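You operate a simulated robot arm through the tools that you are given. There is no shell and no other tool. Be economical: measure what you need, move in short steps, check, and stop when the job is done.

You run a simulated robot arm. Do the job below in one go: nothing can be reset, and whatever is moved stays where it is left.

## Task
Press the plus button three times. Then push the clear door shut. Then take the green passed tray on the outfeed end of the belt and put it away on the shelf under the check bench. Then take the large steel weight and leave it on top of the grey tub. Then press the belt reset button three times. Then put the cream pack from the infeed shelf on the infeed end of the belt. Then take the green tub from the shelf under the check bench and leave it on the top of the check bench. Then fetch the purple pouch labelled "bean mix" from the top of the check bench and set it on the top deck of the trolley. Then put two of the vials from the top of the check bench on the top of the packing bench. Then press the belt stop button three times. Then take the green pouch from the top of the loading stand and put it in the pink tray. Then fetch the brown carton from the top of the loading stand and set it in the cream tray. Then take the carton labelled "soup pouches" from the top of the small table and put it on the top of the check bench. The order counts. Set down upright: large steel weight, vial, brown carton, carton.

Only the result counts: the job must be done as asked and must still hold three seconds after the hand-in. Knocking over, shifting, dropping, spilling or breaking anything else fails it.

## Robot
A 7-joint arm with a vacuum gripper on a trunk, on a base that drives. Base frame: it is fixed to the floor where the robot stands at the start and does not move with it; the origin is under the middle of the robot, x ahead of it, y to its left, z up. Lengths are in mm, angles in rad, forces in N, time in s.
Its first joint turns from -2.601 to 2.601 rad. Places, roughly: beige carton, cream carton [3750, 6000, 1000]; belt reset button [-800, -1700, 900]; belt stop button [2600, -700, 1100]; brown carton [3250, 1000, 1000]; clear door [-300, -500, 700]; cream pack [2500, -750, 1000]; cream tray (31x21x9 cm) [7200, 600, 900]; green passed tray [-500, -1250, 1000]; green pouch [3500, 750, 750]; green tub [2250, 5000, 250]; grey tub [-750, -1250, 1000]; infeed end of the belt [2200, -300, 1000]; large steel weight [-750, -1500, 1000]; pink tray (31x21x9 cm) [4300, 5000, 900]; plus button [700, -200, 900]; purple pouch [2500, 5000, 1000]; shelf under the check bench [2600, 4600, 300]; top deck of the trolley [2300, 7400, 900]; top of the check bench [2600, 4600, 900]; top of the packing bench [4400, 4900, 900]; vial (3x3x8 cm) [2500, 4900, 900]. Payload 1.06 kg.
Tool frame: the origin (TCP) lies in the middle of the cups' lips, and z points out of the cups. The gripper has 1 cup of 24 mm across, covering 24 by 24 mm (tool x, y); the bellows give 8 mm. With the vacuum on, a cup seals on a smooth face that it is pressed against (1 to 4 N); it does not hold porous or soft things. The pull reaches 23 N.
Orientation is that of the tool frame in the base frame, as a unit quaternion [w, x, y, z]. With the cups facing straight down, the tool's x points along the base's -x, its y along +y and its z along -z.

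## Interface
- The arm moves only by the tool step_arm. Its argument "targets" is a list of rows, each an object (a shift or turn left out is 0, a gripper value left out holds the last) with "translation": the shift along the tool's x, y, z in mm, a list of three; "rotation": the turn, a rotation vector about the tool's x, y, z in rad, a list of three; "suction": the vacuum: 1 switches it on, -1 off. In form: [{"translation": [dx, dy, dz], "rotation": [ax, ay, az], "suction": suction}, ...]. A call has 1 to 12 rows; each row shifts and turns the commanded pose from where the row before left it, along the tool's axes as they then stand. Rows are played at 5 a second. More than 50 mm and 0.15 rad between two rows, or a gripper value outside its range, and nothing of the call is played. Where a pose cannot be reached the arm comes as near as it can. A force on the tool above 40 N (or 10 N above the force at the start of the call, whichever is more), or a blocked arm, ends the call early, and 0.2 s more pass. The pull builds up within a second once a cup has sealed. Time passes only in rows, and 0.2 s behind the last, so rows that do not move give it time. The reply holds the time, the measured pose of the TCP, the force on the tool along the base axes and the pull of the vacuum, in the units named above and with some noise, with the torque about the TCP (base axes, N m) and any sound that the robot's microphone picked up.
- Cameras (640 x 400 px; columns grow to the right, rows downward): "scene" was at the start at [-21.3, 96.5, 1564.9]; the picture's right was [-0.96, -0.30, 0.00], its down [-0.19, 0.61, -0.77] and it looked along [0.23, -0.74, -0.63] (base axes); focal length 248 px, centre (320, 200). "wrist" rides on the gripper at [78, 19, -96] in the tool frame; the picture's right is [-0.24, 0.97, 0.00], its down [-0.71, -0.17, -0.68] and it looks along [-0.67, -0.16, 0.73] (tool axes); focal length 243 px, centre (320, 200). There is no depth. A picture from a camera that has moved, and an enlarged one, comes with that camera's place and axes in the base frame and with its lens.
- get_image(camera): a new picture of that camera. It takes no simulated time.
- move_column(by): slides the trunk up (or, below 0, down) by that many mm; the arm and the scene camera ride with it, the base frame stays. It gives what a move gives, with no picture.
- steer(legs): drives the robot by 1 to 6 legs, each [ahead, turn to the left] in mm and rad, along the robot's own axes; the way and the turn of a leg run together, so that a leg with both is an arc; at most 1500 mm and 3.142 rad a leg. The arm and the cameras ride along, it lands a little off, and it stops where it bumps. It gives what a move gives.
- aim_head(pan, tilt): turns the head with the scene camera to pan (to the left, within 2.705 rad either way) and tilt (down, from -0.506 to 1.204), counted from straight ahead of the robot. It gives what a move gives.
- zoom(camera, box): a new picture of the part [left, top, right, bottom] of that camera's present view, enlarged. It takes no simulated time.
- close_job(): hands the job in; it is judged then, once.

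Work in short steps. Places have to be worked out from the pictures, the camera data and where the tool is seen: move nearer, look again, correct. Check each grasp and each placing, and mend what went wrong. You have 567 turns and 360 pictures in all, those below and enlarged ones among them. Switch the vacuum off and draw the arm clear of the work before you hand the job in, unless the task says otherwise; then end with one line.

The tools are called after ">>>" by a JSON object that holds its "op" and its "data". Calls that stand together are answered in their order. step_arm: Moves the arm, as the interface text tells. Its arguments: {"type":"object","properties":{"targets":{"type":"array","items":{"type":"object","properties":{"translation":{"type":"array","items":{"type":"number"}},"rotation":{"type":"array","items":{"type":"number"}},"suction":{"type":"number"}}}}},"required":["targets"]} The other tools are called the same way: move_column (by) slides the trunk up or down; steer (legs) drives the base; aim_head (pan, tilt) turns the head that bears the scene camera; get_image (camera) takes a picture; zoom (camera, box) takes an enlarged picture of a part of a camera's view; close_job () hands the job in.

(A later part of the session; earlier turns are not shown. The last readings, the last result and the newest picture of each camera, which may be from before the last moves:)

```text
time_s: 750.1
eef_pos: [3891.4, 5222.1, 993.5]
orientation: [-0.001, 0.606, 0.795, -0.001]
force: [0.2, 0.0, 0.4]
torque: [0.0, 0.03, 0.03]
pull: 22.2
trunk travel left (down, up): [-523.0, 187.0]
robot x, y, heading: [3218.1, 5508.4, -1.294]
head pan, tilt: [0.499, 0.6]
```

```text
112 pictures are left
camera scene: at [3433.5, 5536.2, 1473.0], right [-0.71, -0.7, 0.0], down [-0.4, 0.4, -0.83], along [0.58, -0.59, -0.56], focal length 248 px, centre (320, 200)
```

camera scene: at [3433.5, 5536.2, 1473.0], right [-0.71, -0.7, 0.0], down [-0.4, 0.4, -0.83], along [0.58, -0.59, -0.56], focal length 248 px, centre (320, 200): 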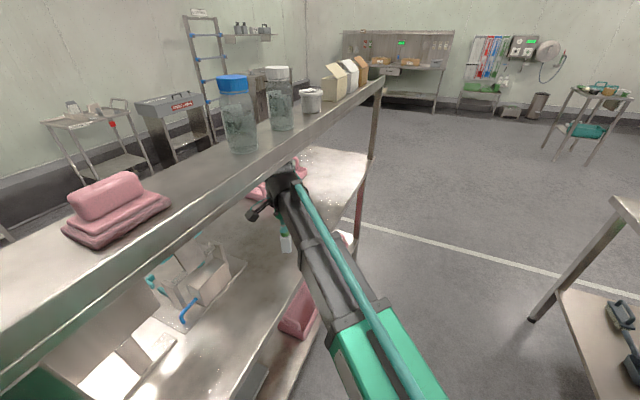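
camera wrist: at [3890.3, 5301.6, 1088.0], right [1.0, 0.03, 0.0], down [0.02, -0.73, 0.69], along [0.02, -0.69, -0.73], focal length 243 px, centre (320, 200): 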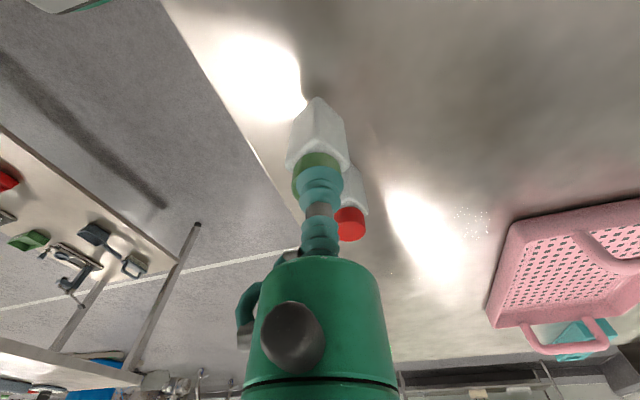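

Clear of the first vial (still upright). Lower to the table.

>>> {"op": "step_arm", "data": {"targets": [{"translation": [0, 0, 14]}, {"translation": [0, 0, 5]}, {"translation": [0, 0, 4]}, {"translation": [0, 0, 3]}, {"translation": [0, 0, 3]}]}}

```text
time_s: 751.3
eef_pos: [3891.8, 5223.7, 962.3]
orientation: [0.0, 0.606, 0.796, 0.0]
force: [-0.6, -0.7, -0.1]
torque: [-0.03, 0.03, 0.0]
pull: 23.1
trunk travel left (down, up): [-523.0, 187.0]
robot x, y, heading: [3221.2, 5507.0, -1.298]
head pan, tilt: [0.499, 0.6]
```

>>> {"op": "step_arm", "data": {"targets": [{"translation": [0, 0, 2]}, {"translation": [0, 0, 2]}, {"translation": [0, 0, 0]}]}}

```text
time_s: 752.1
eef_pos: [3889.8, 5222.5, 959.0]
orientation: [0.0, 0.607, 0.795, 0.0]
force: [3.5, -2.0, 15.6]
torque: [-0.06, -0.02, -0.01]
pull: 22.3
trunk travel left (down, up): [-523.0, 187.0]
robot x, y, heading: [3218.7, 5513.1, -1.293]
head pan, tilt: [0.499, 0.6]
```

>>> {"op": "step_arm", "data": {"targets": [{"translation": [0, 0, -2]}, {"suction": -1}, {"translation": [0, 0, 0]}, {"translation": [0, 0, -1]}, {"translation": [0, 0, -3]}, {"translation": [0, 0, -12]}, {"translation": [0, 0, -16]}]}}

>>> {"op": "get_image", "data": {"camera": "wrist"}}

>>> {"op": "step_arm", "data": {"targets": [{"translation": [-28, -38.6, 0]}, {"translation": [-28, -38.6, 0]}, {"translation": [-28, -38.6, 0]}, {"translation": [-28, -38.6, 0]}, {"translation": [-28, -38.6, 0]}, {"translation": [-28, -38.6, 0]}]}}

>>> {"op": "zoom", "data": {"camera": "scene", "box": [220, 150, 400, 290]}}

```text
time_s: 753.7
eef_pos: [3889.8, 5223.0, 991.7]
orientation: [-0.001, 0.606, 0.796, -0.002]
force: [-0.1, 0.3, -0.2]
torque: [-0.01, 0.01, 0.01]
pull: 0.0
trunk travel left (down, up): [-523.0, 187.0]
robot x, y, heading: [3218.7, 5512.1, -1.296]
head pan, tilt: [0.499, 0.6]
```

```text
111 pictures are left
camera wrist: at [3889.7, 5303.6, 1086.9], right [1.0, 0.03, 0.0], down [0.02, -0.73, 0.69], along [0.02, -0.69, -0.73], focal length 243 px, centre (320, 200)
```

wrist: 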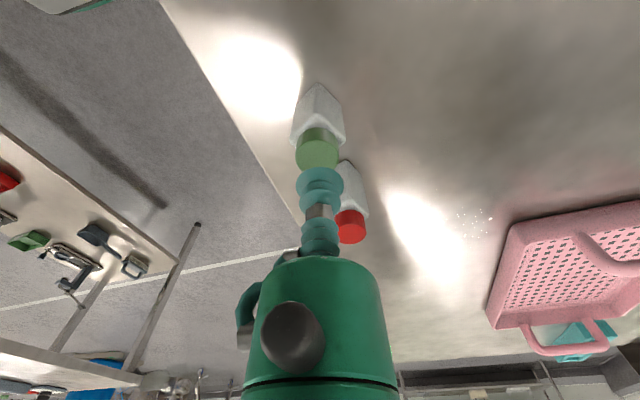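

```text
time_s: 755.1
eef_pos: [3712.8, 5000.3, 992.4]
orientation: [0.0, 0.607, 0.795, -0.001]
force: [0.3, 0.1, -0.4]
torque: [0.01, -0.03, -0.03]
pull: 0.2
trunk travel left (down, up): [-523.0, 187.0]
robot x, y, heading: [3216.1, 5510.4, -1.297]
head pan, tilt: [0.499, 0.6]
```

```text
2.86 times, centred on (310, 220) of scene
camera zoom: at [3433.2, 5536.0, 1473.1], right [-0.71, -0.7, 0.0], down [-0.4, 0.4, -0.83], along [0.58, -0.59, -0.56], focal length 708 px, centre (349, 143)
```

zoom: 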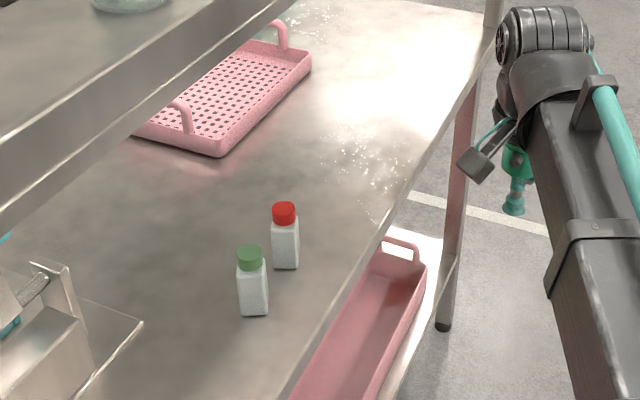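

Both vials stand upright on the packing bench. Now raise and drive back to the infeed for the belt stop button.

>>> {"op": "move_column", "data": {"by": 180}}

>>> {"op": "steer", "data": {"legs": [[0, -0.023], [1500, 0], [450, 0], [0, -0.712], [1500, 0], [1500, 0]]}}

```text
time_s: 757.1
eef_pos: [3714.1, 5001.3, 1171.8]
orientation: [0.0, 0.608, 0.794, -0.001]
force: [0.7, 0.3, 0.9]
torque: [0.02, 0.01, 0.0]
pull: 0.1
trunk travel left (down, up): [-703.0, 7.0]
robot x, y, heading: [3218.6, 5507.1, -1.293]
head pan, tilt: [0.499, 0.6]
```

```text
time_s: 783.0
eef_pos: [2463.7, 223.5, 1172.2]
orientation: [0.0, 0.844, 0.537, -0.001]
force: [0.5, -0.2, -0.8]
torque: [0.01, -0.03, -0.01]
pull: 0.0
trunk travel left (down, up): [-703.0, 7.0]
robot x, y, heading: [2413.2, 932.6, -1.997]
head pan, tilt: [0.499, 0.6]
```

>>> {"op": "steer", "data": {"legs": [[0, 0.96], [1150, 0], [0, -1.2]]}}

>>> {"op": "aim_head", "data": {"pan": 0.2, "tilt": 0.65}}

>>> {"op": "get_image", "data": {"camera": "scene"}}

```text
time_s: 794.4
eef_pos: [2843.8, -782.6, 1172.6]
orientation: [-0.001, 0.909, 0.417, -0.001]
force: [-0.2, -0.5, -1.7]
torque: [-0.02, 0.02, -0.01]
pull: 0.2
trunk travel left (down, up): [-703.0, 7.0]
robot x, y, heading: [2993.5, -88.5, -2.272]
head pan, tilt: [0.499, 0.6]
```

```text
time_s: 795.2
eef_pos: [2844.3, -782.7, 1173.1]
orientation: [0.0, 0.909, 0.417, -0.001]
force: [-0.8, -0.4, 0.2]
torque: [-0.02, -0.01, 0.02]
pull: 0.0
trunk travel left (down, up): [-703.0, 7.0]
robot x, y, heading: [2986.4, -90.4, -2.276]
head pan, tilt: [0.201, 0.649]
```

```text
109 pictures are left
camera scene: at [3107.4, -240.3, 1648.8], right [-0.88, 0.48, 0.0], down [0.29, 0.53, -0.8], along [-0.38, -0.7, -0.6], focal length 248 px, centre (320, 200)
```

scene: 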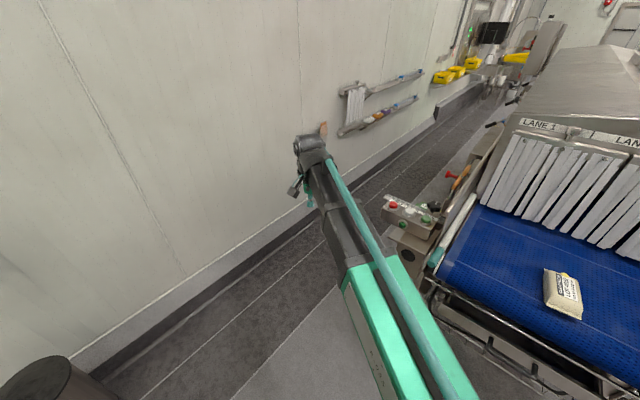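

Pack still in place. STOP (red) is at about (2557,-719,1116). Move the tool over it.

>>> {"op": "step_arm", "data": {"targets": [{"translation": [-19.9, -37, 0]}, {"translation": [-19.9, -37, 0]}, {"translation": [-19.9, -37, 0]}, {"translation": [-19.9, -37, 0]}, {"translation": [-19.9, -37, 0]}, {"translation": [-19.9, -37, 0]}, {"translation": [-19.9, -37, 0]}]}}

>>> {"op": "get_image", "data": {"camera": "wrist"}}

```text
time_s: 796.8
eef_pos: [2554.8, -721.1, 1173.7]
orientation: [-0.001, 0.909, 0.417, 0.0]
force: [0.4, 0.5, -0.1]
torque: [0.0, -0.02, -0.02]
pull: 0.1
trunk travel left (down, up): [-703.0, 7.0]
robot x, y, heading: [2988.7, -86.9, -2.275]
head pan, tilt: [0.201, 0.649]
```

```text
108 pictures are left
camera wrist: at [2621.2, -673.5, 1269.3], right [0.58, -0.81, 0.0], down [-0.59, -0.43, 0.69], along [-0.56, -0.4, -0.73], focal length 243 px, centre (320, 200)
```

wrist: 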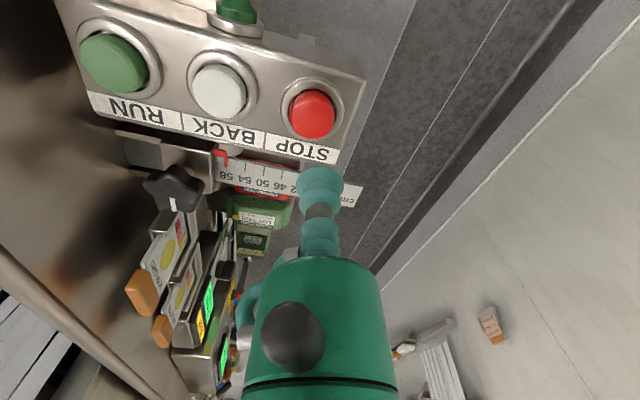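

>>> {"op": "step_arm", "data": {"targets": [{"translation": [13.7, -2.5, 10]}, {"translation": [0, 0, 25]}]}}

>>> {"op": "zoom", "data": {"camera": "wrist", "box": [220, 60, 420, 240]}}

```text
time_s: 797.4
eef_pos: [2561.5, -707.0, 1138.3]
orientation: [-0.002, 0.909, 0.417, -0.001]
force: [-0.4, 0.2, 0.3]
torque: [0.01, 0.0, 0.02]
pull: 0.0
trunk travel left (down, up): [-703.0, 7.0]
robot x, y, heading: [2989.5, -86.8, -2.272]
head pan, tilt: [0.201, 0.649]
```

```text
2.22 times, centred on (320, 150) of wrist
camera zoom: at [2628.1, -661.0, 1233.2], right [0.58, -0.81, 0.0], down [-0.59, -0.43, 0.69], along [-0.56, -0.4, -0.73], focal length 539 px, centre (320, 311)
```

zoom: 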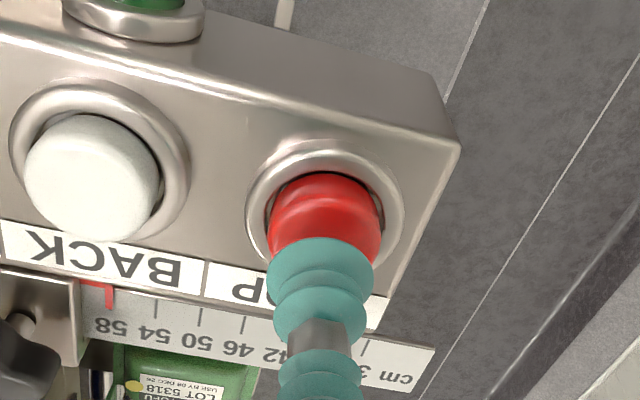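

>>> {"op": "step_arm", "data": {"targets": [{"translation": [-0.5, 2.4, 12]}, {"translation": [0, 0, 5]}, {"translation": [0, 0, 3]}, {"translation": [0, 0, 3]}]}}

```text
time_s: 798.4
eef_pos: [2564.7, -708.4, 1116.0]
orientation: [-0.001, 0.909, 0.417, 0.0]
force: [-1.0, 0.1, 3.6]
torque: [0.0, -0.01, 0.0]
pull: 0.0
trunk travel left (down, up): [-703.0, 7.0]
robot x, y, heading: [2988.6, -90.3, -2.272]
head pan, tilt: [0.201, 0.649]
heard: click
```

First click. Release and press twice more.

>>> {"op": "step_arm", "data": {"targets": [{"translation": [0, 0, -7]}, {"translation": [0, 0, -7]}, {"translation": [0, 0, 0]}]}}

>>> {"op": "step_arm", "data": {"targets": [{"translation": [0, 0, 5]}, {"translation": [0, 0, 5]}, {"translation": [0, 0, 3]}, {"translation": [0, 0, 2]}]}}

>>> {"op": "step_arm", "data": {"targets": [{"translation": [0, 0, -8]}, {"translation": [0, 0, -7]}, {"translation": [0, 0, 0]}]}}

>>> {"op": "step_arm", "data": {"targets": [{"translation": [0, 0, 5]}, {"translation": [0, 0, 5]}, {"translation": [0, 0, 3]}, {"translation": [0, 0, 2]}]}}

>>> {"op": "step_arm", "data": {"targets": [{"translation": [0, 0, -15]}, {"translation": [0, 0, -40]}, {"translation": [0, 0, -40]}]}}

```text
time_s: 799.2
eef_pos: [2564.5, -709.3, 1129.6]
orientation: [-0.001, 0.909, 0.417, -0.001]
force: [0.0, 0.1, -0.1]
torque: [-0.01, 0.01, 0.01]
pull: 0.0
trunk travel left (down, up): [-703.0, 7.0]
robot x, y, heading: [2991.2, -86.2, -2.276]
head pan, tilt: [0.201, 0.649]
```

```text
time_s: 800.2
eef_pos: [2565.8, -708.7, 1113.4]
orientation: [0.0, 0.909, 0.416, 0.0]
force: [-1.6, -0.6, 2.2]
torque: [-0.04, -0.03, -0.01]
pull: 0.2
trunk travel left (down, up): [-703.0, 7.0]
robot x, y, heading: [2988.7, -88.7, -2.274]
head pan, tilt: [0.201, 0.649]
heard: click
```

```text
time_s: 801.0
eef_pos: [2564.8, -709.2, 1129.5]
orientation: [-0.001, 0.909, 0.417, 0.0]
force: [-0.1, -0.2, 0.3]
torque: [0.02, 0.04, 0.01]
pull: 0.0
trunk travel left (down, up): [-703.0, 7.0]
robot x, y, heading: [2990.4, -87.3, -2.275]
head pan, tilt: [0.201, 0.649]
```

```text
time_s: 802.0
eef_pos: [2565.3, -708.5, 1113.5]
orientation: [0.0, 0.909, 0.417, 0.0]
force: [0.6, 1.5, 3.5]
torque: [0.0, -0.01, 0.01]
pull: 0.1
trunk travel left (down, up): [-703.0, 7.0]
robot x, y, heading: [2987.6, -90.7, -2.272]
head pan, tilt: [0.201, 0.649]
heard: click
```

```text
time_s: 802.8
eef_pos: [2566.8, -708.3, 1210.0]
orientation: [-0.001, 0.909, 0.416, 0.0]
force: [0.1, 0.2, 0.3]
torque: [-0.02, 0.03, -0.01]
pull: 0.2
trunk travel left (down, up): [-703.0, 7.0]
robot x, y, heading: [2993.0, -87.2, -2.273]
head pan, tilt: [0.201, 0.649]
```

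Three clicks. Next the green pouch on the loading stand: I turn and back up to about (2750,550), west of the stand.

>>> {"op": "steer", "data": {"legs": [[0, 1.06], [-680, 0]]}}

>>> {"op": "aim_head", "data": {"pan": 1.5, "tilt": 0.7}}

>>> {"op": "get_image", "data": {"camera": "scene"}}

```text
time_s: 809.2
eef_pos: [3086.2, -128.8, 1210.2]
orientation: [0.0, 0.576, 0.818, -0.002]
force: [-0.9, 0.5, -0.2]
torque: [-0.01, 0.0, 0.01]
pull: 0.0
trunk travel left (down, up): [-703.0, 7.0]
robot x, y, heading: [2754.8, 545.9, -1.218]
head pan, tilt: [0.201, 0.649]
```

```text
time_s: 810.7
eef_pos: [3086.0, -130.4, 1209.6]
orientation: [-0.001, 0.575, 0.818, -0.001]
force: [-0.5, 0.0, 0.2]
torque: [-0.02, 0.02, 0.05]
pull: 0.2
trunk travel left (down, up): [-703.0, 7.0]
robot x, y, heading: [2754.7, 544.8, -1.213]
head pan, tilt: [1.499, 0.7]
```

```text
106 pictures are left
camera scene: at [2979.2, 668.4, 1644.5], right [0.28, -0.96, 0.0], down [-0.62, -0.18, -0.76], along [0.73, 0.21, -0.64], focal length 248 px, centre (320, 200)
```

scene: 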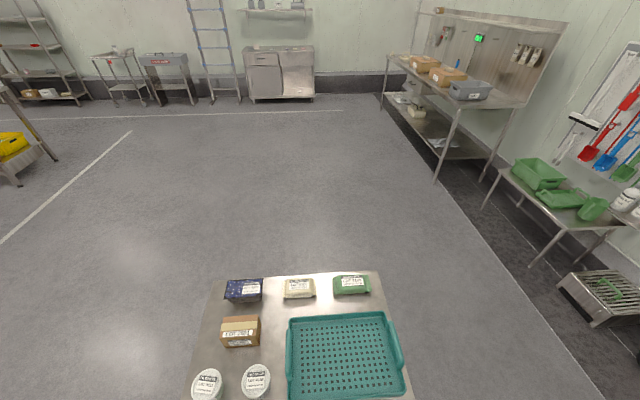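

>>> {"op": "zoom", "data": {"camera": "scene", "box": [180, 260, 420, 400]}}

>>> {"op": "step_arm", "data": {"targets": [{"translation": [23.9, 40.3, 0], "rotation": [0, 0, -0.066]}, {"translation": [23.9, 40.3, 0], "rotation": [0, 0, -0.066]}, {"translation": [23.9, 40.3, 0], "rotation": [0, 0, -0.066]}, {"translation": [23.9, 40.3, 0], "rotation": [0, 0, -0.066]}, {"translation": [23.9, 40.3, 0], "rotation": [0, 0, -0.066]}, {"translation": [23.9, 40.3, 0], "rotation": [0, 0, -0.066]}, {"translation": [23.9, 40.3, 0], "rotation": [0, 0, -0.066]}, {"translation": [23.9, 40.3, 0], "rotation": [0, 0, -0.066]}, {"translation": [23.9, 40.3, 0], "rotation": [0, 0, -0.066]}, {"translation": [23.9, 40.3, 0], "rotation": [0, 0, -0.066]}, {"translation": [23.9, 40.3, 0], "rotation": [0, 0, -0.066]}, {"translation": [23.9, 40.3, 0], "rotation": [0, 0, -0.066]}]}}

```text
2.67 times, centred on (300, 330) of scene
camera zoom: at [2979.2, 668.4, 1644.5], right [0.28, -0.96, 0.0], down [-0.62, -0.18, -0.76], along [0.73, 0.21, -0.64], focal length 661 px, centre (373, -147)
```

zoom: 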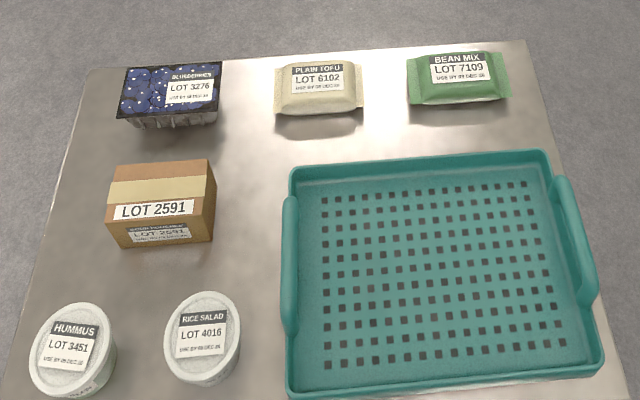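

```text
time_s: 813.3
eef_pos: [3261.9, 388.6, 1209.3]
orientation: [-0.001, 0.214, 0.977, -0.001]
force: [-0.7, 0.1, -0.2]
torque: [0.0, 0.02, 0.01]
pull: 0.0
trunk travel left (down, up): [-703.0, 7.0]
robot x, y, heading: [2753.8, 540.7, -1.215]
head pan, tilt: [1.499, 0.7]
```

>>> {"op": "step_arm", "data": {"targets": [{"translation": [-5.8, 44.5, 0]}, {"translation": [-5.8, 44.5, 0]}, {"translation": [-5.8, 44.5, 0]}, {"translation": [-5.8, 44.5, 0]}, {"translation": [-5.8, 44.5, 0]}, {"translation": [-5.8, 44.5, 0]}, {"translation": [-5.8, 44.5, 0]}, {"translation": [-5.8, 44.5, 0]}]}}

>>> {"op": "get_image", "data": {"camera": "wrist"}}

```text
time_s: 815.1
eef_pos: [3454.1, 691.9, 1205.4]
orientation: [-0.002, 0.215, 0.977, -0.002]
force: [-0.1, 0.1, -0.4]
torque: [0.0, 0.02, -0.02]
pull: 0.1
trunk travel left (down, up): [-703.0, 7.0]
robot x, y, heading: [2752.7, 543.9, -1.219]
head pan, tilt: [1.499, 0.7]
```

```text
104 pictures are left
camera wrist: at [3392.0, 742.0, 1301.0], right [0.62, 0.78, 0.0], down [0.57, -0.45, 0.68], along [0.53, -0.43, -0.73], focal length 243 px, centre (320, 200)
```

wrist: 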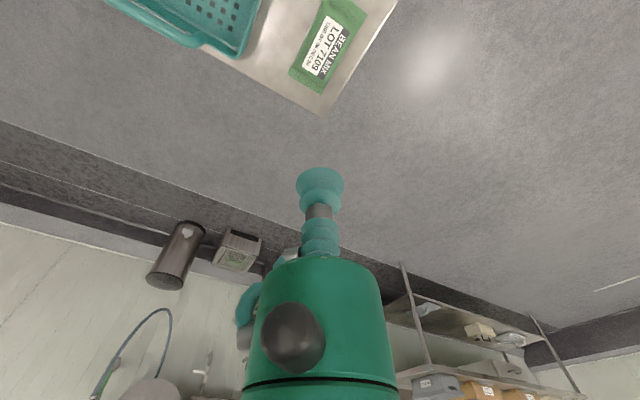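

Aligned above the pouch. Lower to about 50 mm above.

>>> {"op": "step_arm", "data": {"targets": [{"translation": [0, 0, 45]}, {"translation": [0, 0, 45]}, {"translation": [0, 0, 45]}, {"translation": [0, 0, 45]}, {"translation": [0, 0, 45]}, {"translation": [0, 0, 45]}]}}

>>> {"op": "zoom", "data": {"camera": "wrist", "box": [220, 20, 440, 220]}}

```text
time_s: 816.5
eef_pos: [3452.3, 690.5, 936.0]
orientation: [-0.001, 0.214, 0.977, -0.001]
force: [-0.4, 0.3, 0.1]
torque: [0.03, 0.0, 0.0]
pull: 0.2
trunk travel left (down, up): [-703.0, 7.0]
robot x, y, heading: [2752.2, 543.8, -1.214]
head pan, tilt: [1.499, 0.7]
```

```text
2.00 times, centred on (330, 120) of wrist
camera zoom: at [3390.8, 741.5, 1030.9], right [0.62, 0.78, 0.0], down [0.57, -0.45, 0.68], along [0.54, -0.43, -0.73], focal length 485 px, centre (300, 360)
```

zoom: 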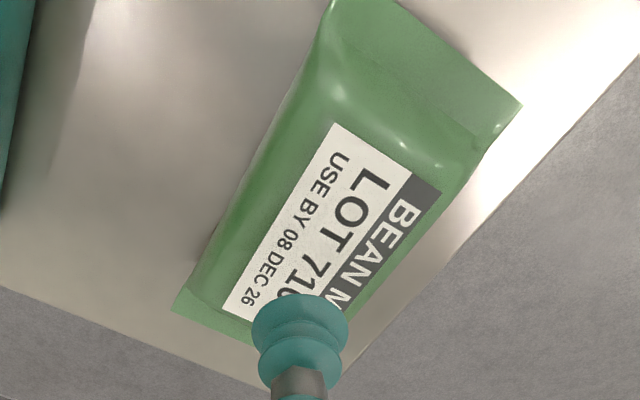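

>>> {"op": "step_arm", "data": {"targets": [{"translation": [-3.1, 12.4, 20]}, {"translation": [0, 0, 20], "suction": 1}, {"translation": [0, 0, 8]}, {"translation": [0, 0, 4]}, {"translation": [0, 0, 4]}, {"translation": [0, 0, 0]}]}}

```text
time_s: 817.9
eef_pos: [3460.2, 700.7, 882.3]
orientation: [0.001, 0.214, 0.977, 0.001]
force: [8.3, -0.3, 20.4]
torque: [0.06, 0.0, -0.02]
pull: 23.2
trunk travel left (down, up): [-703.0, 7.0]
robot x, y, heading: [2754.1, 543.6, -1.215]
head pan, tilt: [1.499, 0.7]
```

Sealed. Lift and retract for transport.

>>> {"op": "step_arm", "data": {"targets": [{"translation": [0, 0, -8]}, {"translation": [0, 0, -25]}, {"translation": [0, 0, -45]}, {"translation": [0, 0, -45]}, {"translation": [0, 0, -45]}, {"translation": [0, 0, -45]}, {"translation": [0, 0, -45]}]}}

>>> {"op": "get_image", "data": {"camera": "wrist"}}

```text
time_s: 819.5
eef_pos: [3461.3, 700.8, 1141.0]
orientation: [-0.001, 0.215, 0.977, 0.0]
force: [-0.4, -0.7, -1.7]
torque: [0.02, 0.01, 0.03]
pull: 23.0
trunk travel left (down, up): [-703.0, 7.0]
robot x, y, heading: [2754.5, 545.6, -1.215]
head pan, tilt: [1.499, 0.7]
```

```text
102 pictures are left
camera wrist: at [3399.1, 750.2, 1235.8], right [0.62, 0.78, 0.0], down [0.57, -0.45, 0.68], along [0.54, -0.43, -0.73], focal length 243 px, centre (320, 200)
```

wrist: 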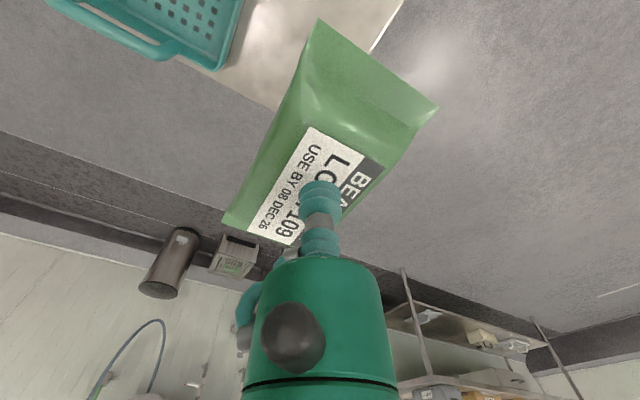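

Held. Drive round to the east side of the packing bench.

>>> {"op": "steer", "data": {"legs": [[-1100, 0], [0, 1.845], [1400, 0], [1358, 0], [0, 0.444], [1365, 0]]}}

>>> {"op": "aim_head", "data": {"pan": 0.6, "tilt": 0.5}}

>>> {"op": "get_image", "data": {"camera": "scene"}}

```text
time_s: 850.4
eef_pos: [4649.5, 4852.8, 1140.0]
orientation: [-0.001, 0.804, -0.595, 0.002]
force: [-0.4, 0.1, -1.4]
torque: [-0.03, 0.04, -0.01]
pull: 22.8
trunk travel left (down, up): [-703.0, 7.0]
robot x, y, heading: [5237.6, 4427.3, 1.084]
head pan, tilt: [1.499, 0.7]
```

```text
time_s: 851.6
eef_pos: [4648.4, 4853.1, 1139.6]
orientation: [0.0, 0.804, -0.595, 0.002]
force: [-0.2, -0.2, -2.0]
torque: [-0.04, 0.0, 0.02]
pull: 22.1
trunk travel left (down, up): [-703.0, 7.0]
robot x, y, heading: [5235.2, 4431.9, 1.086]
head pan, tilt: [0.6, 0.499]
```

```text
101 pictures are left
camera scene: at [5056.3, 4560.1, 1662.1], right [0.99, 0.12, 0.0], down [0.06, -0.48, -0.88], along [-0.1, 0.87, -0.48], focal length 248 px, centre (320, 200)
```

scene: 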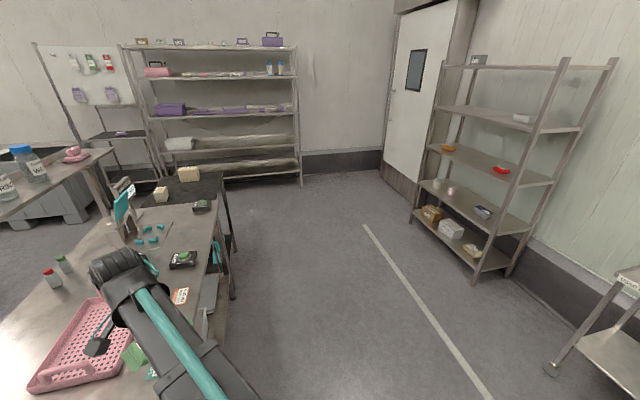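

The pink tray is at about (4290,4930). Turn and drive along the bench's east side so that the arm lies over the tray.

>>> {"op": "steer", "data": {"legs": [[0, 0.82], [630, 0]]}}

>>> {"op": "aim_head", "data": {"pan": 1.3, "tilt": 0.7}}

>>> {"op": "get_image", "data": {"camera": "scene"}}

>>> {"op": "get_image", "data": {"camera": "wrist"}}

```text
time_s: 857.3
eef_pos: [4311.5, 4878.6, 1140.0]
orientation: [-0.001, 0.976, -0.217, 0.001]
force: [-0.3, 0.1, -1.2]
torque: [-0.03, -0.01, 0.02]
pull: 23.0
trunk travel left (down, up): [-703.0, 7.0]
robot x, y, heading: [5018.8, 5030.7, 1.923]
head pan, tilt: [0.6, 0.499]
```

```text
time_s: 858.4
eef_pos: [4312.0, 4879.7, 1141.1]
orientation: [0.0, 0.976, -0.217, 0.001]
force: [-0.2, 0.9, -2.1]
torque: [0.0, 0.01, -0.03]
pull: 23.2
trunk travel left (down, up): [-703.0, 7.0]
robot x, y, heading: [5017.1, 5035.0, 1.926]
head pan, tilt: [1.3, 0.7]
```

```text
100 pictures are left
camera scene: at [4791.1, 4923.7, 1644.4], right [-0.08, 1.0, 0.0], down [0.64, 0.05, -0.77], along [-0.76, -0.06, -0.64], focal length 248 px, centre (320, 200)
```

scene: 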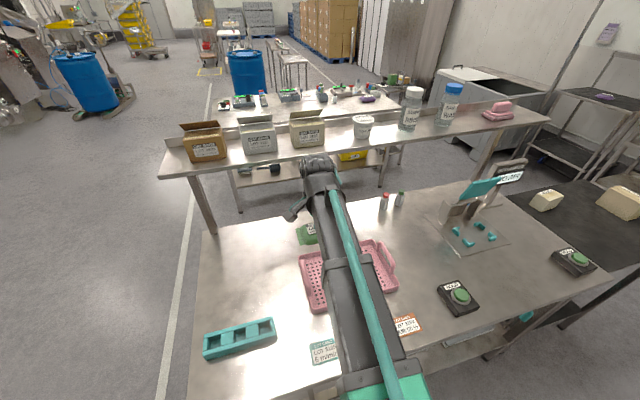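

```text
99 pictures are left
camera wrist: at [4374.8, 4827.9, 1235.3], right [-0.63, -0.78, 0.0], down [-0.57, 0.45, 0.68], along [-0.53, 0.43, -0.73], focal length 243 px, centre (320, 200)
```

wrist: 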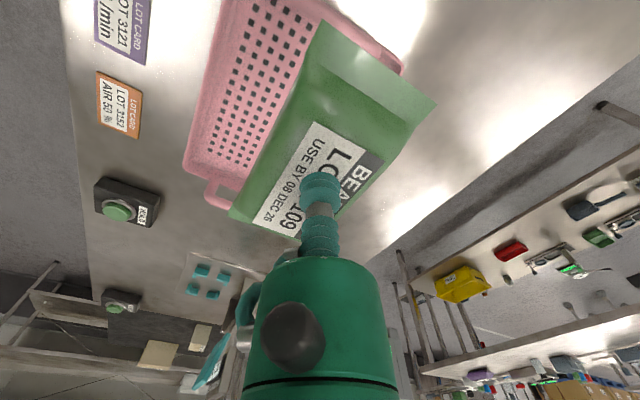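

Shift over the tray's centre (4305,4980) and lower partway.

>>> {"op": "step_arm", "data": {"targets": [{"translation": [-16.2, -29.2, 0]}, {"translation": [-16.2, -29.2, 0]}, {"translation": [-16.2, -29.2, 0]}, {"translation": [0, 0, 40]}, {"translation": [0, 0, 40]}]}}

>>> {"op": "get_image", "data": {"camera": "wrist"}}

>>> {"op": "zoom", "data": {"camera": "scene", "box": [260, 200, 440, 340]}}

```text
time_s: 859.6
eef_pos: [4303.8, 4978.4, 1060.6]
orientation: [0.0, 0.976, -0.217, 0.001]
force: [-0.2, 0.4, -1.4]
torque: [0.02, 0.01, 0.04]
pull: 23.1
trunk travel left (down, up): [-703.0, 7.0]
robot x, y, heading: [5020.8, 5028.1, 1.924]
head pan, tilt: [1.3, 0.7]
```

```text
98 pictures are left
camera wrist: at [4366.8, 4927.6, 1156.6], right [-0.63, -0.78, 0.0], down [-0.57, 0.45, 0.68], along [-0.53, 0.43, -0.73], focal length 243 px, centre (320, 200)
```

wrist: 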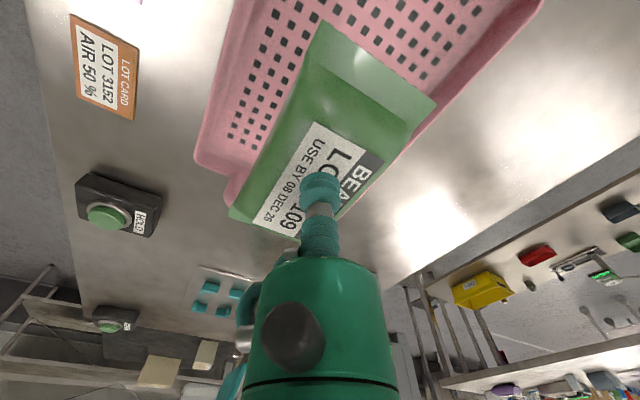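

```text
2.86 times, centred on (350, 270) of scene
camera zoom: at [4790.9, 4923.6, 1644.4], right [-0.08, 1.0, 0.0], down [0.64, 0.05, -0.76], along [-0.76, -0.06, -0.64], focal length 708 px, centre (234, 0)
```

zoom: 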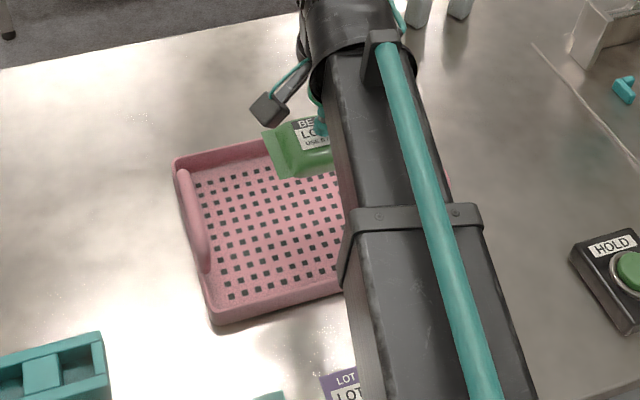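

Centred over the tray. Lower in.

>>> {"op": "step_arm", "data": {"targets": [{"translation": [0, 0, 40]}, {"translation": [0, 0, 40]}, {"translation": [0, 0, 30]}, {"translation": [0, 0, 8]}]}}

>>> {"op": "get_image", "data": {"camera": "wrist"}}

```text
time_s: 860.6
eef_pos: [4303.3, 4979.1, 940.7]
orientation: [-0.001, 0.976, -0.217, 0.001]
force: [-0.4, -0.3, -1.0]
torque: [-0.03, 0.0, 0.01]
pull: 22.7
trunk travel left (down, up): [-703.0, 7.0]
robot x, y, heading: [5017.7, 5031.8, 1.921]
head pan, tilt: [1.3, 0.7]
```

```text
96 pictures are left
camera wrist: at [4367.0, 4928.8, 1036.7], right [-0.63, -0.78, 0.0], down [-0.57, 0.45, 0.68], along [-0.53, 0.43, -0.73], focal length 243 px, centre (320, 200)
```

wrist: 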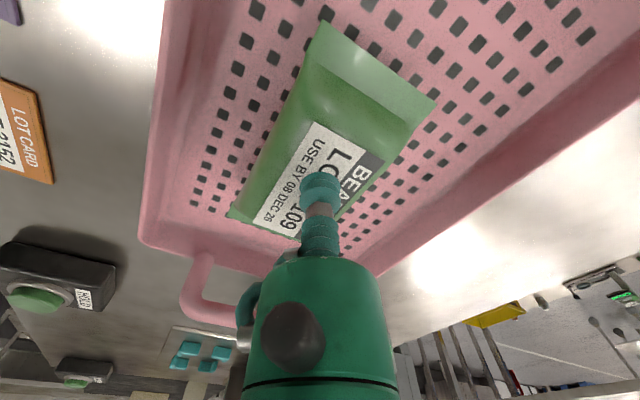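

Inside the tray walls. Lower until contact.

>>> {"op": "step_arm", "data": {"targets": [{"translation": [0, 0, 5]}, {"translation": [0, 0, 4]}, {"translation": [0, 0, 4]}, {"translation": [0, 0, 4]}]}}

```text
time_s: 861.6
eef_pos: [4305.4, 4978.9, 926.1]
orientation: [-0.001, 0.976, -0.217, 0.001]
force: [-1.5, 0.5, 6.2]
torque: [-0.04, 0.04, 0.06]
pull: 22.7
trunk travel left (down, up): [-703.0, 7.0]
robot x, y, heading: [5019.4, 5030.8, 1.925]
head pan, tilt: [1.3, 0.7]
```

>>> {"op": "step_arm", "data": {"targets": [{"suction": -1}, {"translation": [0, 0, 0]}, {"translation": [0, 0, -1]}, {"translation": [0, 0, -4]}, {"translation": [0, 0, -15]}, {"translation": [0, 0, -35]}, {"translation": [0, 0, -45]}, {"translation": [0, 0, -45]}, {"translation": [0, 0, -45]}, {"translation": [0, 0, -40]}]}}

>>> {"op": "get_image", "data": {"camera": "wrist"}}

```text
time_s: 863.8
eef_pos: [4303.3, 4978.9, 1154.5]
orientation: [0.0, 0.976, -0.217, 0.002]
force: [0.3, 0.3, 0.1]
torque: [0.0, 0.0, -0.02]
pull: 0.1
trunk travel left (down, up): [-703.0, 7.0]
robot x, y, heading: [5018.6, 5035.5, 1.928]
head pan, tilt: [1.3, 0.7]
```

```text
95 pictures are left
camera wrist: at [4367.9, 4927.9, 1250.0], right [-0.63, -0.78, 0.0], down [-0.57, 0.45, 0.68], along [-0.53, 0.43, -0.73], focal length 243 px, centre (320, 200)
```

wrist: 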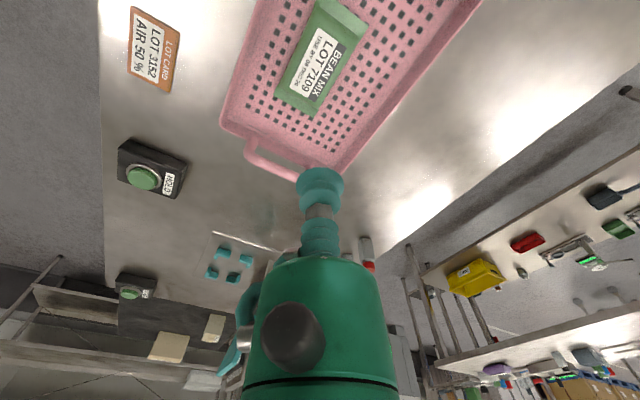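

Pouch is in the pink tray. Now back to the loading stand for the brown carton, approaching from the north.

>>> {"op": "steer", "data": {"legs": [[-640, 0], [0, 2.167], [1500, 0], [1500, 0], [330, 0]]}}

>>> {"op": "aim_head", "data": {"pan": 0.3, "tilt": 0.6}}

>>> {"op": "get_image", "data": {"camera": "scene"}}

```text
time_s: 888.3
eef_pos: [3615.0, 1212.7, 1154.4]
orientation: [-0.001, 0.663, 0.748, 0.0]
force: [-0.2, -0.1, 0.0]
torque: [0.03, -0.01, 0.01]
pull: 0.1
trunk travel left (down, up): [-703.0, 7.0]
robot x, y, heading: [3193.4, 1793.2, -2.233]
head pan, tilt: [1.3, 0.7]
```

```text
time_s: 889.6
eef_pos: [3615.8, 1213.8, 1153.1]
orientation: [-0.001, 0.663, 0.748, 0.0]
force: [1.3, -0.5, 0.0]
torque: [0.03, -0.02, 0.01]
pull: 0.0
trunk travel left (down, up): [-703.0, 7.0]
robot x, y, heading: [3193.2, 1792.9, -2.23]
head pan, tilt: [0.3, 0.6]
```

```text
94 pictures are left
camera scene: at [3322.4, 1639.3, 1653.1], right [-0.94, 0.35, 0.0], down [0.2, 0.53, -0.83], along [-0.29, -0.77, -0.56], focal length 248 px, centre (320, 200)
```

scene: 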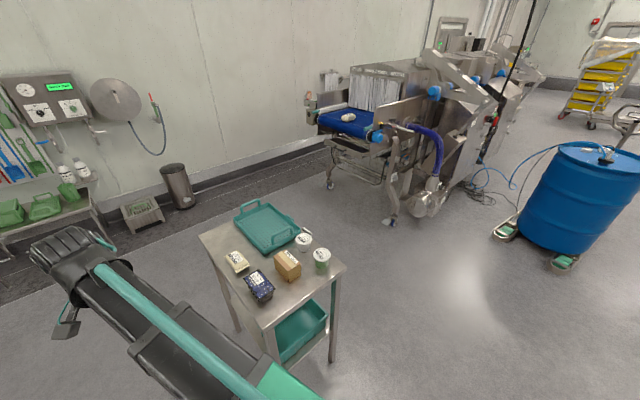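

Carton top at (3211,976,908). Move the tool over it.

>>> {"op": "step_arm", "data": {"targets": [{"translation": [-18.6, -43, 0]}, {"translation": [-18.6, -43, 0]}, {"translation": [-18.6, -43, 0]}, {"translation": [-18.6, -43, 0]}, {"translation": [-18.6, -43, 0]}, {"translation": [-18.6, -43, 0]}, {"translation": [-18.6, -43, 0]}, {"translation": [-18.6, -43, 0]}, {"translation": [-18.6, -43, 0]}, {"translation": [-18.6, -43, 0]}, {"translation": [0, 0, 45]}, {"translation": [0, 0, 45]}]}}

>>> {"op": "get_image", "data": {"camera": "wrist"}}

```text
time_s: 892.2
eef_pos: [3211.0, 976.6, 1065.9]
orientation: [-0.001, 0.663, 0.748, 0.0]
force: [-0.7, 0.0, -0.1]
torque: [-0.04, 0.03, -0.04]
pull: 0.1
trunk travel left (down, up): [-703.0, 7.0]
robot x, y, heading: [3189.1, 1790.0, -2.237]
head pan, tilt: [0.3, 0.6]
```

```text
93 pictures are left
camera wrist: at [3221.4, 1055.9, 1161.0], right [0.99, -0.12, 0.0], down [-0.08, -0.72, 0.68], along [-0.08, -0.68, -0.73], focal length 243 px, centre (320, 200)
```

wrist: 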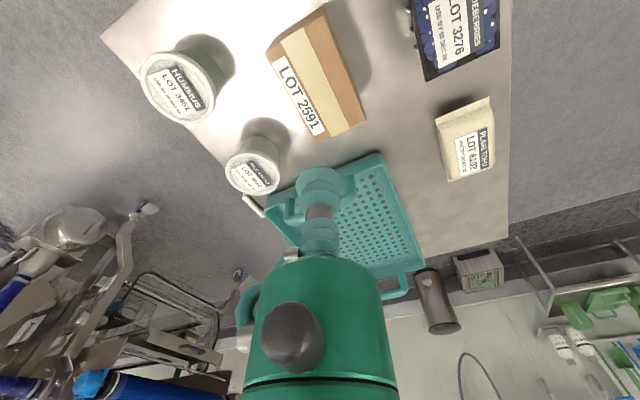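

>>> {"op": "step_arm", "data": {"targets": [{"translation": [0, 0, 45]}, {"translation": [0, 0, 45]}, {"translation": [0, 0, 35]}]}}

>>> {"op": "zoom", "data": {"camera": "wrist", "box": [220, 40, 420, 240]}}

```text
time_s: 893.0
eef_pos: [3210.2, 973.9, 939.7]
orientation: [-0.001, 0.663, 0.749, 0.0]
force: [0.0, -0.3, 0.4]
torque: [0.01, -0.03, 0.01]
pull: 0.2
trunk travel left (down, up): [-703.0, 7.0]
robot x, y, heading: [3191.6, 1793.4, -2.231]
head pan, tilt: [0.3, 0.6]
```

```text
2.00 times, centred on (320, 140) of wrist
camera zoom: at [3222.0, 1053.8, 1034.1], right [0.99, -0.12, 0.0], down [-0.08, -0.72, 0.68], along [-0.08, -0.68, -0.73], focal length 485 px, centre (320, 320)
```

zoom: 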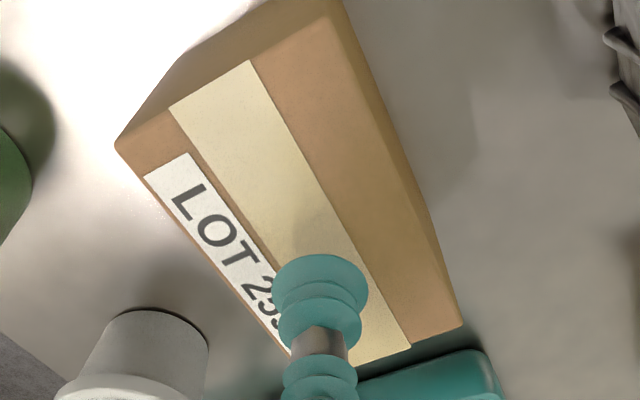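

Tape band (smooth, 28 mm wide) runs through the middle; nudge and descend with suction.

>>> {"op": "step_arm", "data": {"targets": [{"translation": [4.5, -3.5, 15]}, {"translation": [0, 0, 8], "suction": 1}, {"translation": [0, 0, 5]}, {"translation": [0, 0, 4]}, {"translation": [0, 0, 3]}, {"translation": [0, 0, 0]}]}}

```text
time_s: 894.1
eef_pos: [3206.4, 979.5, 910.8]
orientation: [0.002, 0.663, 0.749, -0.003]
force: [0.0, 2.4, 19.7]
torque: [0.1, -0.03, 0.06]
pull: 22.7
trunk travel left (down, up): [-703.0, 7.0]
robot x, y, heading: [3194.5, 1789.5, -2.232]
head pan, tilt: [0.3, 0.6]
stopped in row 5: the force on the tool passed its limit at 44 N (the readings are from after the stop); the commanded pose is now the measured one
```

Sealed. Lift and check.

>>> {"op": "step_arm", "data": {"targets": [{"translation": [0, 0, -8]}, {"translation": [0, 0, -20]}, {"translation": [0, 0, -45]}, {"translation": [0, 0, -45]}, {"translation": [0, 0, -45]}, {"translation": [0, 0, -45]}, {"translation": [0, 0, -35]}]}}

>>> {"op": "get_image", "data": {"camera": "wrist"}}

>>> {"op": "aim_head", "data": {"pan": 1.6, "tilt": 0.3}}

>>> {"op": "get_image", "data": {"camera": "scene"}}

```text
time_s: 895.7
eef_pos: [3206.4, 979.9, 1153.0]
orientation: [0.001, 0.664, 0.748, -0.001]
force: [-0.3, -0.3, -2.7]
torque: [0.0, -0.01, -0.01]
pull: 22.7
trunk travel left (down, up): [-703.0, 7.0]
robot x, y, heading: [3191.1, 1791.9, -2.237]
head pan, tilt: [0.3, 0.6]
```

```text
91 pictures are left
camera wrist: at [3215.6, 1060.8, 1247.4], right [0.99, -0.12, 0.0], down [-0.08, -0.72, 0.69], along [-0.08, -0.68, -0.73], focal length 243 px, centre (320, 200)
```

wrist: 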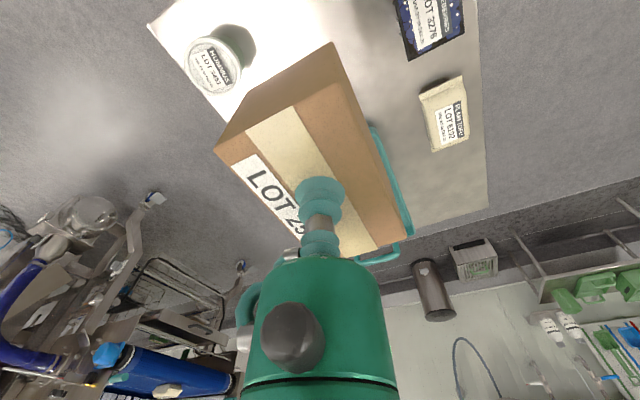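

```text
time_s: 897.2
eef_pos: [3205.2, 980.6, 1151.9]
orientation: [0.002, 0.663, 0.749, -0.003]
force: [0.2, 1.3, -2.3]
torque: [-0.02, 0.03, -0.02]
pull: 22.4
trunk travel left (down, up): [-703.0, 7.0]
robot x, y, heading: [3194.8, 1791.7, -2.237]
head pan, tilt: [1.6, 0.3]
```

```text
90 pictures are left
camera scene: at [3428.7, 1666.6, 1680.5], right [-0.59, -0.81, 0.0], down [-0.24, 0.17, -0.96], along [0.77, -0.56, -0.3], focal length 248 px, centre (320, 200)
```

scene: 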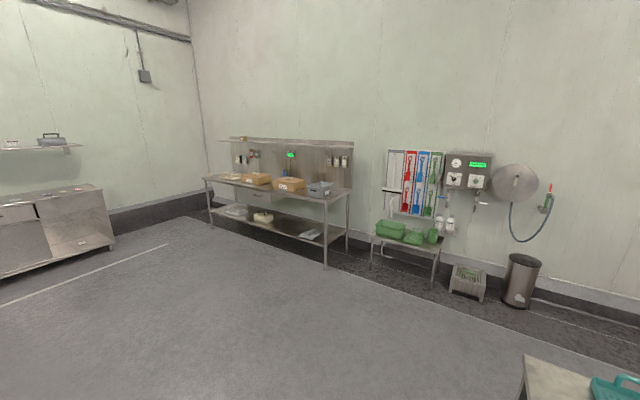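

>>> {"op": "zoom", "data": {"camera": "scene", "box": [190, 120, 370, 270]}}

```text
2.67 times, centred on (280, 195) of scene
camera zoom: at [3428.7, 1666.6, 1680.5], right [-0.59, -0.81, 0.0], down [-0.24, 0.17, -0.96], along [0.77, -0.56, -0.3], focal length 661 px, centre (427, 213)
```

zoom: 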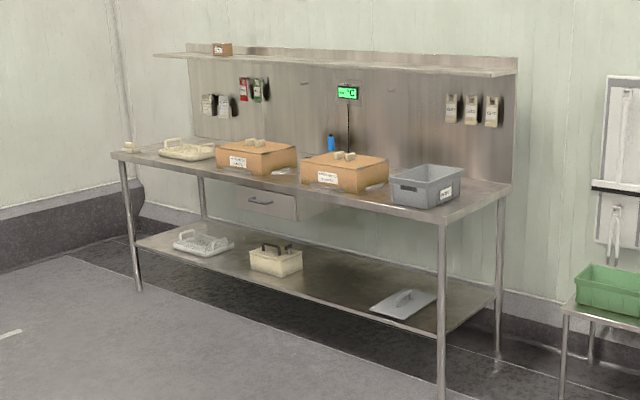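

The cream tray stands at the left end of the far bench, about (7140,627). Drive there with the carton.

>>> {"op": "steer", "data": {"legs": [[0, 2.138], [1500, 0], [1500, 0], [600, 0]]}}

>>> {"op": "aim_head", "data": {"pan": -1.2, "tilt": 0.6}}

>>> {"op": "get_image", "data": {"camera": "scene"}}

```text
time_s: 919.9
eef_pos: [7471.2, 2033.1, 1152.2]
orientation: [0.002, -0.35, 0.937, 0.0]
force: [0.7, -0.4, -2.8]
torque: [0.0, 0.05, 0.02]
pull: 23.0
trunk travel left (down, up): [-703.0, 7.0]
robot x, y, heading: [6808.2, 1568.0, -0.061]
head pan, tilt: [1.6, 0.3]
```

```text
time_s: 922.4
eef_pos: [7470.6, 2033.8, 1151.3]
orientation: [0.003, -0.35, 0.937, 0.0]
force: [0.3, 0.4, -3.0]
torque: [-0.03, 0.06, 0.01]
pull: 23.1
trunk travel left (down, up): [-703.0, 7.0]
robot x, y, heading: [6808.0, 1568.2, -0.06]
head pan, tilt: [-1.201, 0.6]
```

```text
88 pictures are left
camera scene: at [6800.5, 1655.0, 1653.1], right [-0.95, -0.3, 0.0], down [-0.17, 0.54, -0.83], along [0.25, -0.79, -0.56], focal length 248 px, centre (320, 200)
```

scene: 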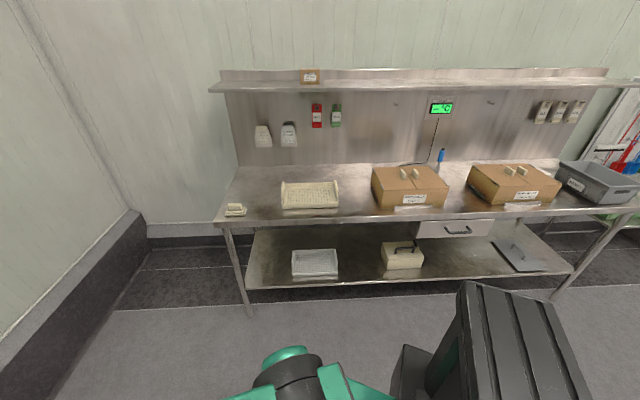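

Tray centre at (7204,561). Turn to face it and move up.

>>> {"op": "steer", "data": {"legs": [[0, -1.136], [230, 0]]}}

>>> {"op": "aim_head", "data": {"pan": -0.1, "tilt": 0.7}}

>>> {"op": "get_image", "data": {"camera": "scene"}}

```text
time_s: 927.0
eef_pos: [7593.6, 940.1, 1150.6]
orientation: [0.002, 0.21, 0.978, -0.001]
force: [0.1, -0.2, -2.4]
torque: [0.06, 0.01, 0.03]
pull: 23.0
trunk travel left (down, up): [-703.0, 7.0]
robot x, y, heading: [6894.8, 1353.0, -1.206]
head pan, tilt: [-1.201, 0.6]
```

```text
time_s: 928.3
eef_pos: [7592.6, 942.1, 1151.9]
orientation: [0.002, 0.209, 0.978, -0.001]
force: [-0.2, 0.1, -2.7]
torque: [0.03, 0.04, 0.0]
pull: 23.1
trunk travel left (down, up): [-703.0, 7.0]
robot x, y, heading: [6889.9, 1346.4, -1.207]
head pan, tilt: [-0.099, 0.7]
```

```text
87 pictures are left
camera scene: at [7056.7, 1368.1, 1644.5], right [-0.96, -0.26, 0.0], down [-0.17, 0.62, -0.76], along [0.2, -0.74, -0.64], focal length 248 px, centre (320, 200)
```

scene: 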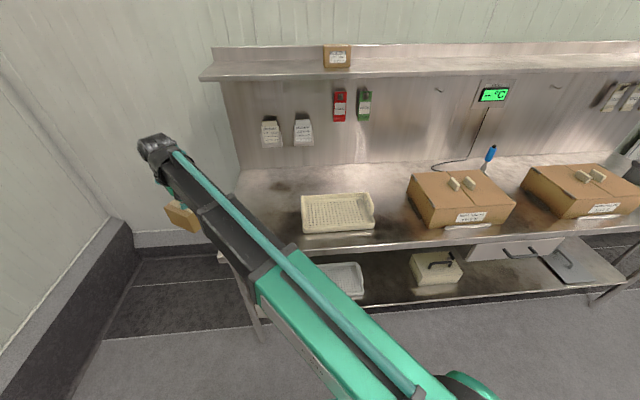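

>>> {"op": "step_arm", "data": {"targets": [{"translation": [17.5, -42.1, 0]}, {"translation": [17.5, -42.1, 0]}, {"translation": [17.5, -42.1, 0]}, {"translation": [17.5, -42.1, 0]}, {"translation": [17.5, -42.1, 0]}, {"translation": [17.5, -42.1, 0]}, {"translation": [17.5, -42.1, 0]}, {"translation": [17.5, -42.1, 0]}, {"translation": [17.5, -42.1, 0]}, {"translation": [17.5, -42.1, 0]}, {"translation": [17.5, -42.1, 0]}, {"translation": [17.5, -42.1, 0]}]}}

>>> {"op": "get_image", "data": {"camera": "wrist"}}

>>> {"op": "get_image", "data": {"camera": "scene"}}

```text
time_s: 930.9
eef_pos: [7197.6, 564.3, 1150.1]
orientation: [0.003, 0.21, 0.978, -0.002]
force: [-0.4, -0.5, -3.3]
torque: [0.01, 0.0, 0.0]
pull: 22.4
trunk travel left (down, up): [-703.0, 7.0]
robot x, y, heading: [6889.9, 1346.3, -1.204]
head pan, tilt: [-0.099, 0.7]
```

```text
86 pictures are left
camera wrist: at [7134.0, 614.6, 1245.3], right [0.61, 0.79, 0.0], down [0.57, -0.44, 0.69], along [0.54, -0.42, -0.73], focal length 243 px, centre (320, 200)
```

wrist: 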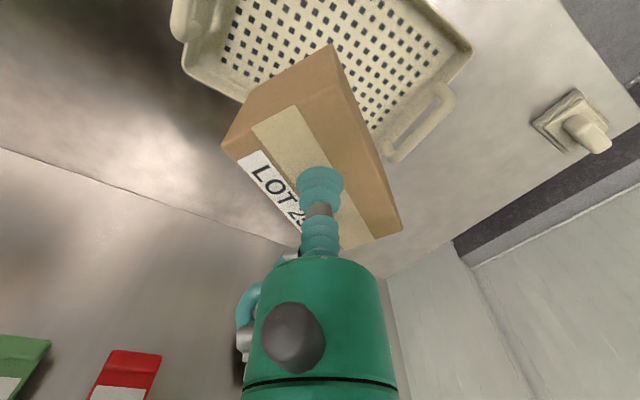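

```text
85 pictures are left
camera scene: at [7056.1, 1367.3, 1644.5], right [-0.96, -0.26, 0.0], down [-0.17, 0.62, -0.76], along [0.2, -0.74, -0.64], focal length 248 px, centre (320, 200)
```

scene: 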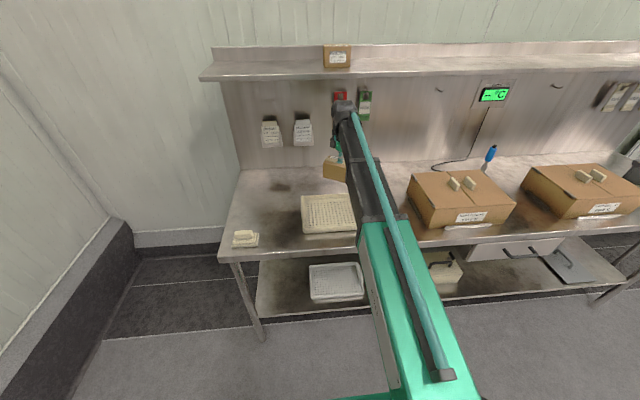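

Nearly centred; nudge and lower.

>>> {"op": "step_arm", "data": {"targets": [{"translation": [14, -3, 0]}, {"translation": [0, 0, 45]}, {"translation": [0, 0, 45]}, {"translation": [0, 0, 45]}]}}

>>> {"op": "get_image", "data": {"camera": "wrist"}}

>>> {"op": "zoom", "data": {"camera": "scene", "box": [270, 130, 400, 250]}}

```text
time_s: 931.9
eef_pos: [7181.0, 570.5, 1016.1]
orientation: [0.002, 0.21, 0.978, -0.003]
force: [-0.4, -0.7, -2.0]
torque: [-0.04, 0.02, -0.01]
pull: 22.6
trunk travel left (down, up): [-703.0, 7.0]
robot x, y, heading: [6887.0, 1350.4, -1.2]
head pan, tilt: [-0.099, 0.7]
```

```text
84 pictures are left
camera wrist: at [7117.9, 619.8, 1112.0], right [0.61, 0.79, 0.0], down [0.57, -0.44, 0.69], along [0.54, -0.42, -0.72], focal length 243 px, centre (320, 200)
```

wrist: 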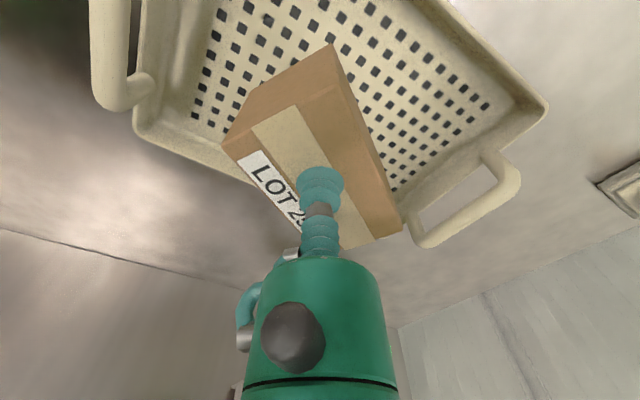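

```text
3.33 times, centred on (335, 190) of scene
camera zoom: at [7056.6, 1367.6, 1644.5], right [-0.96, -0.26, 0.0], down [-0.17, 0.62, -0.76], along [0.2, -0.74, -0.64], focal length 826 px, centre (270, 233)
```

zoom: 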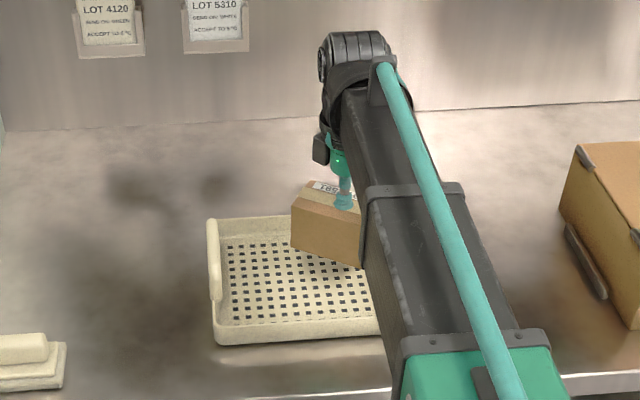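

The carton will land at the tray's centre. Lower to contact.

>>> {"op": "step_arm", "data": {"targets": [{"translation": [0, 0, 35]}, {"translation": [0, 0, 10]}, {"translation": [0, 0, 6]}, {"translation": [0, 0, 4]}, {"translation": [0, 0, 4]}]}}

```text
time_s: 933.1
eef_pos: [7181.4, 568.3, 957.7]
orientation: [0.003, 0.21, 0.978, -0.001]
force: [-0.7, -0.8, -2.2]
torque: [-0.03, 0.04, 0.01]
pull: 23.0
trunk travel left (down, up): [-703.0, 7.0]
robot x, y, heading: [6892.2, 1349.1, -1.203]
head pan, tilt: [-0.099, 0.7]
```

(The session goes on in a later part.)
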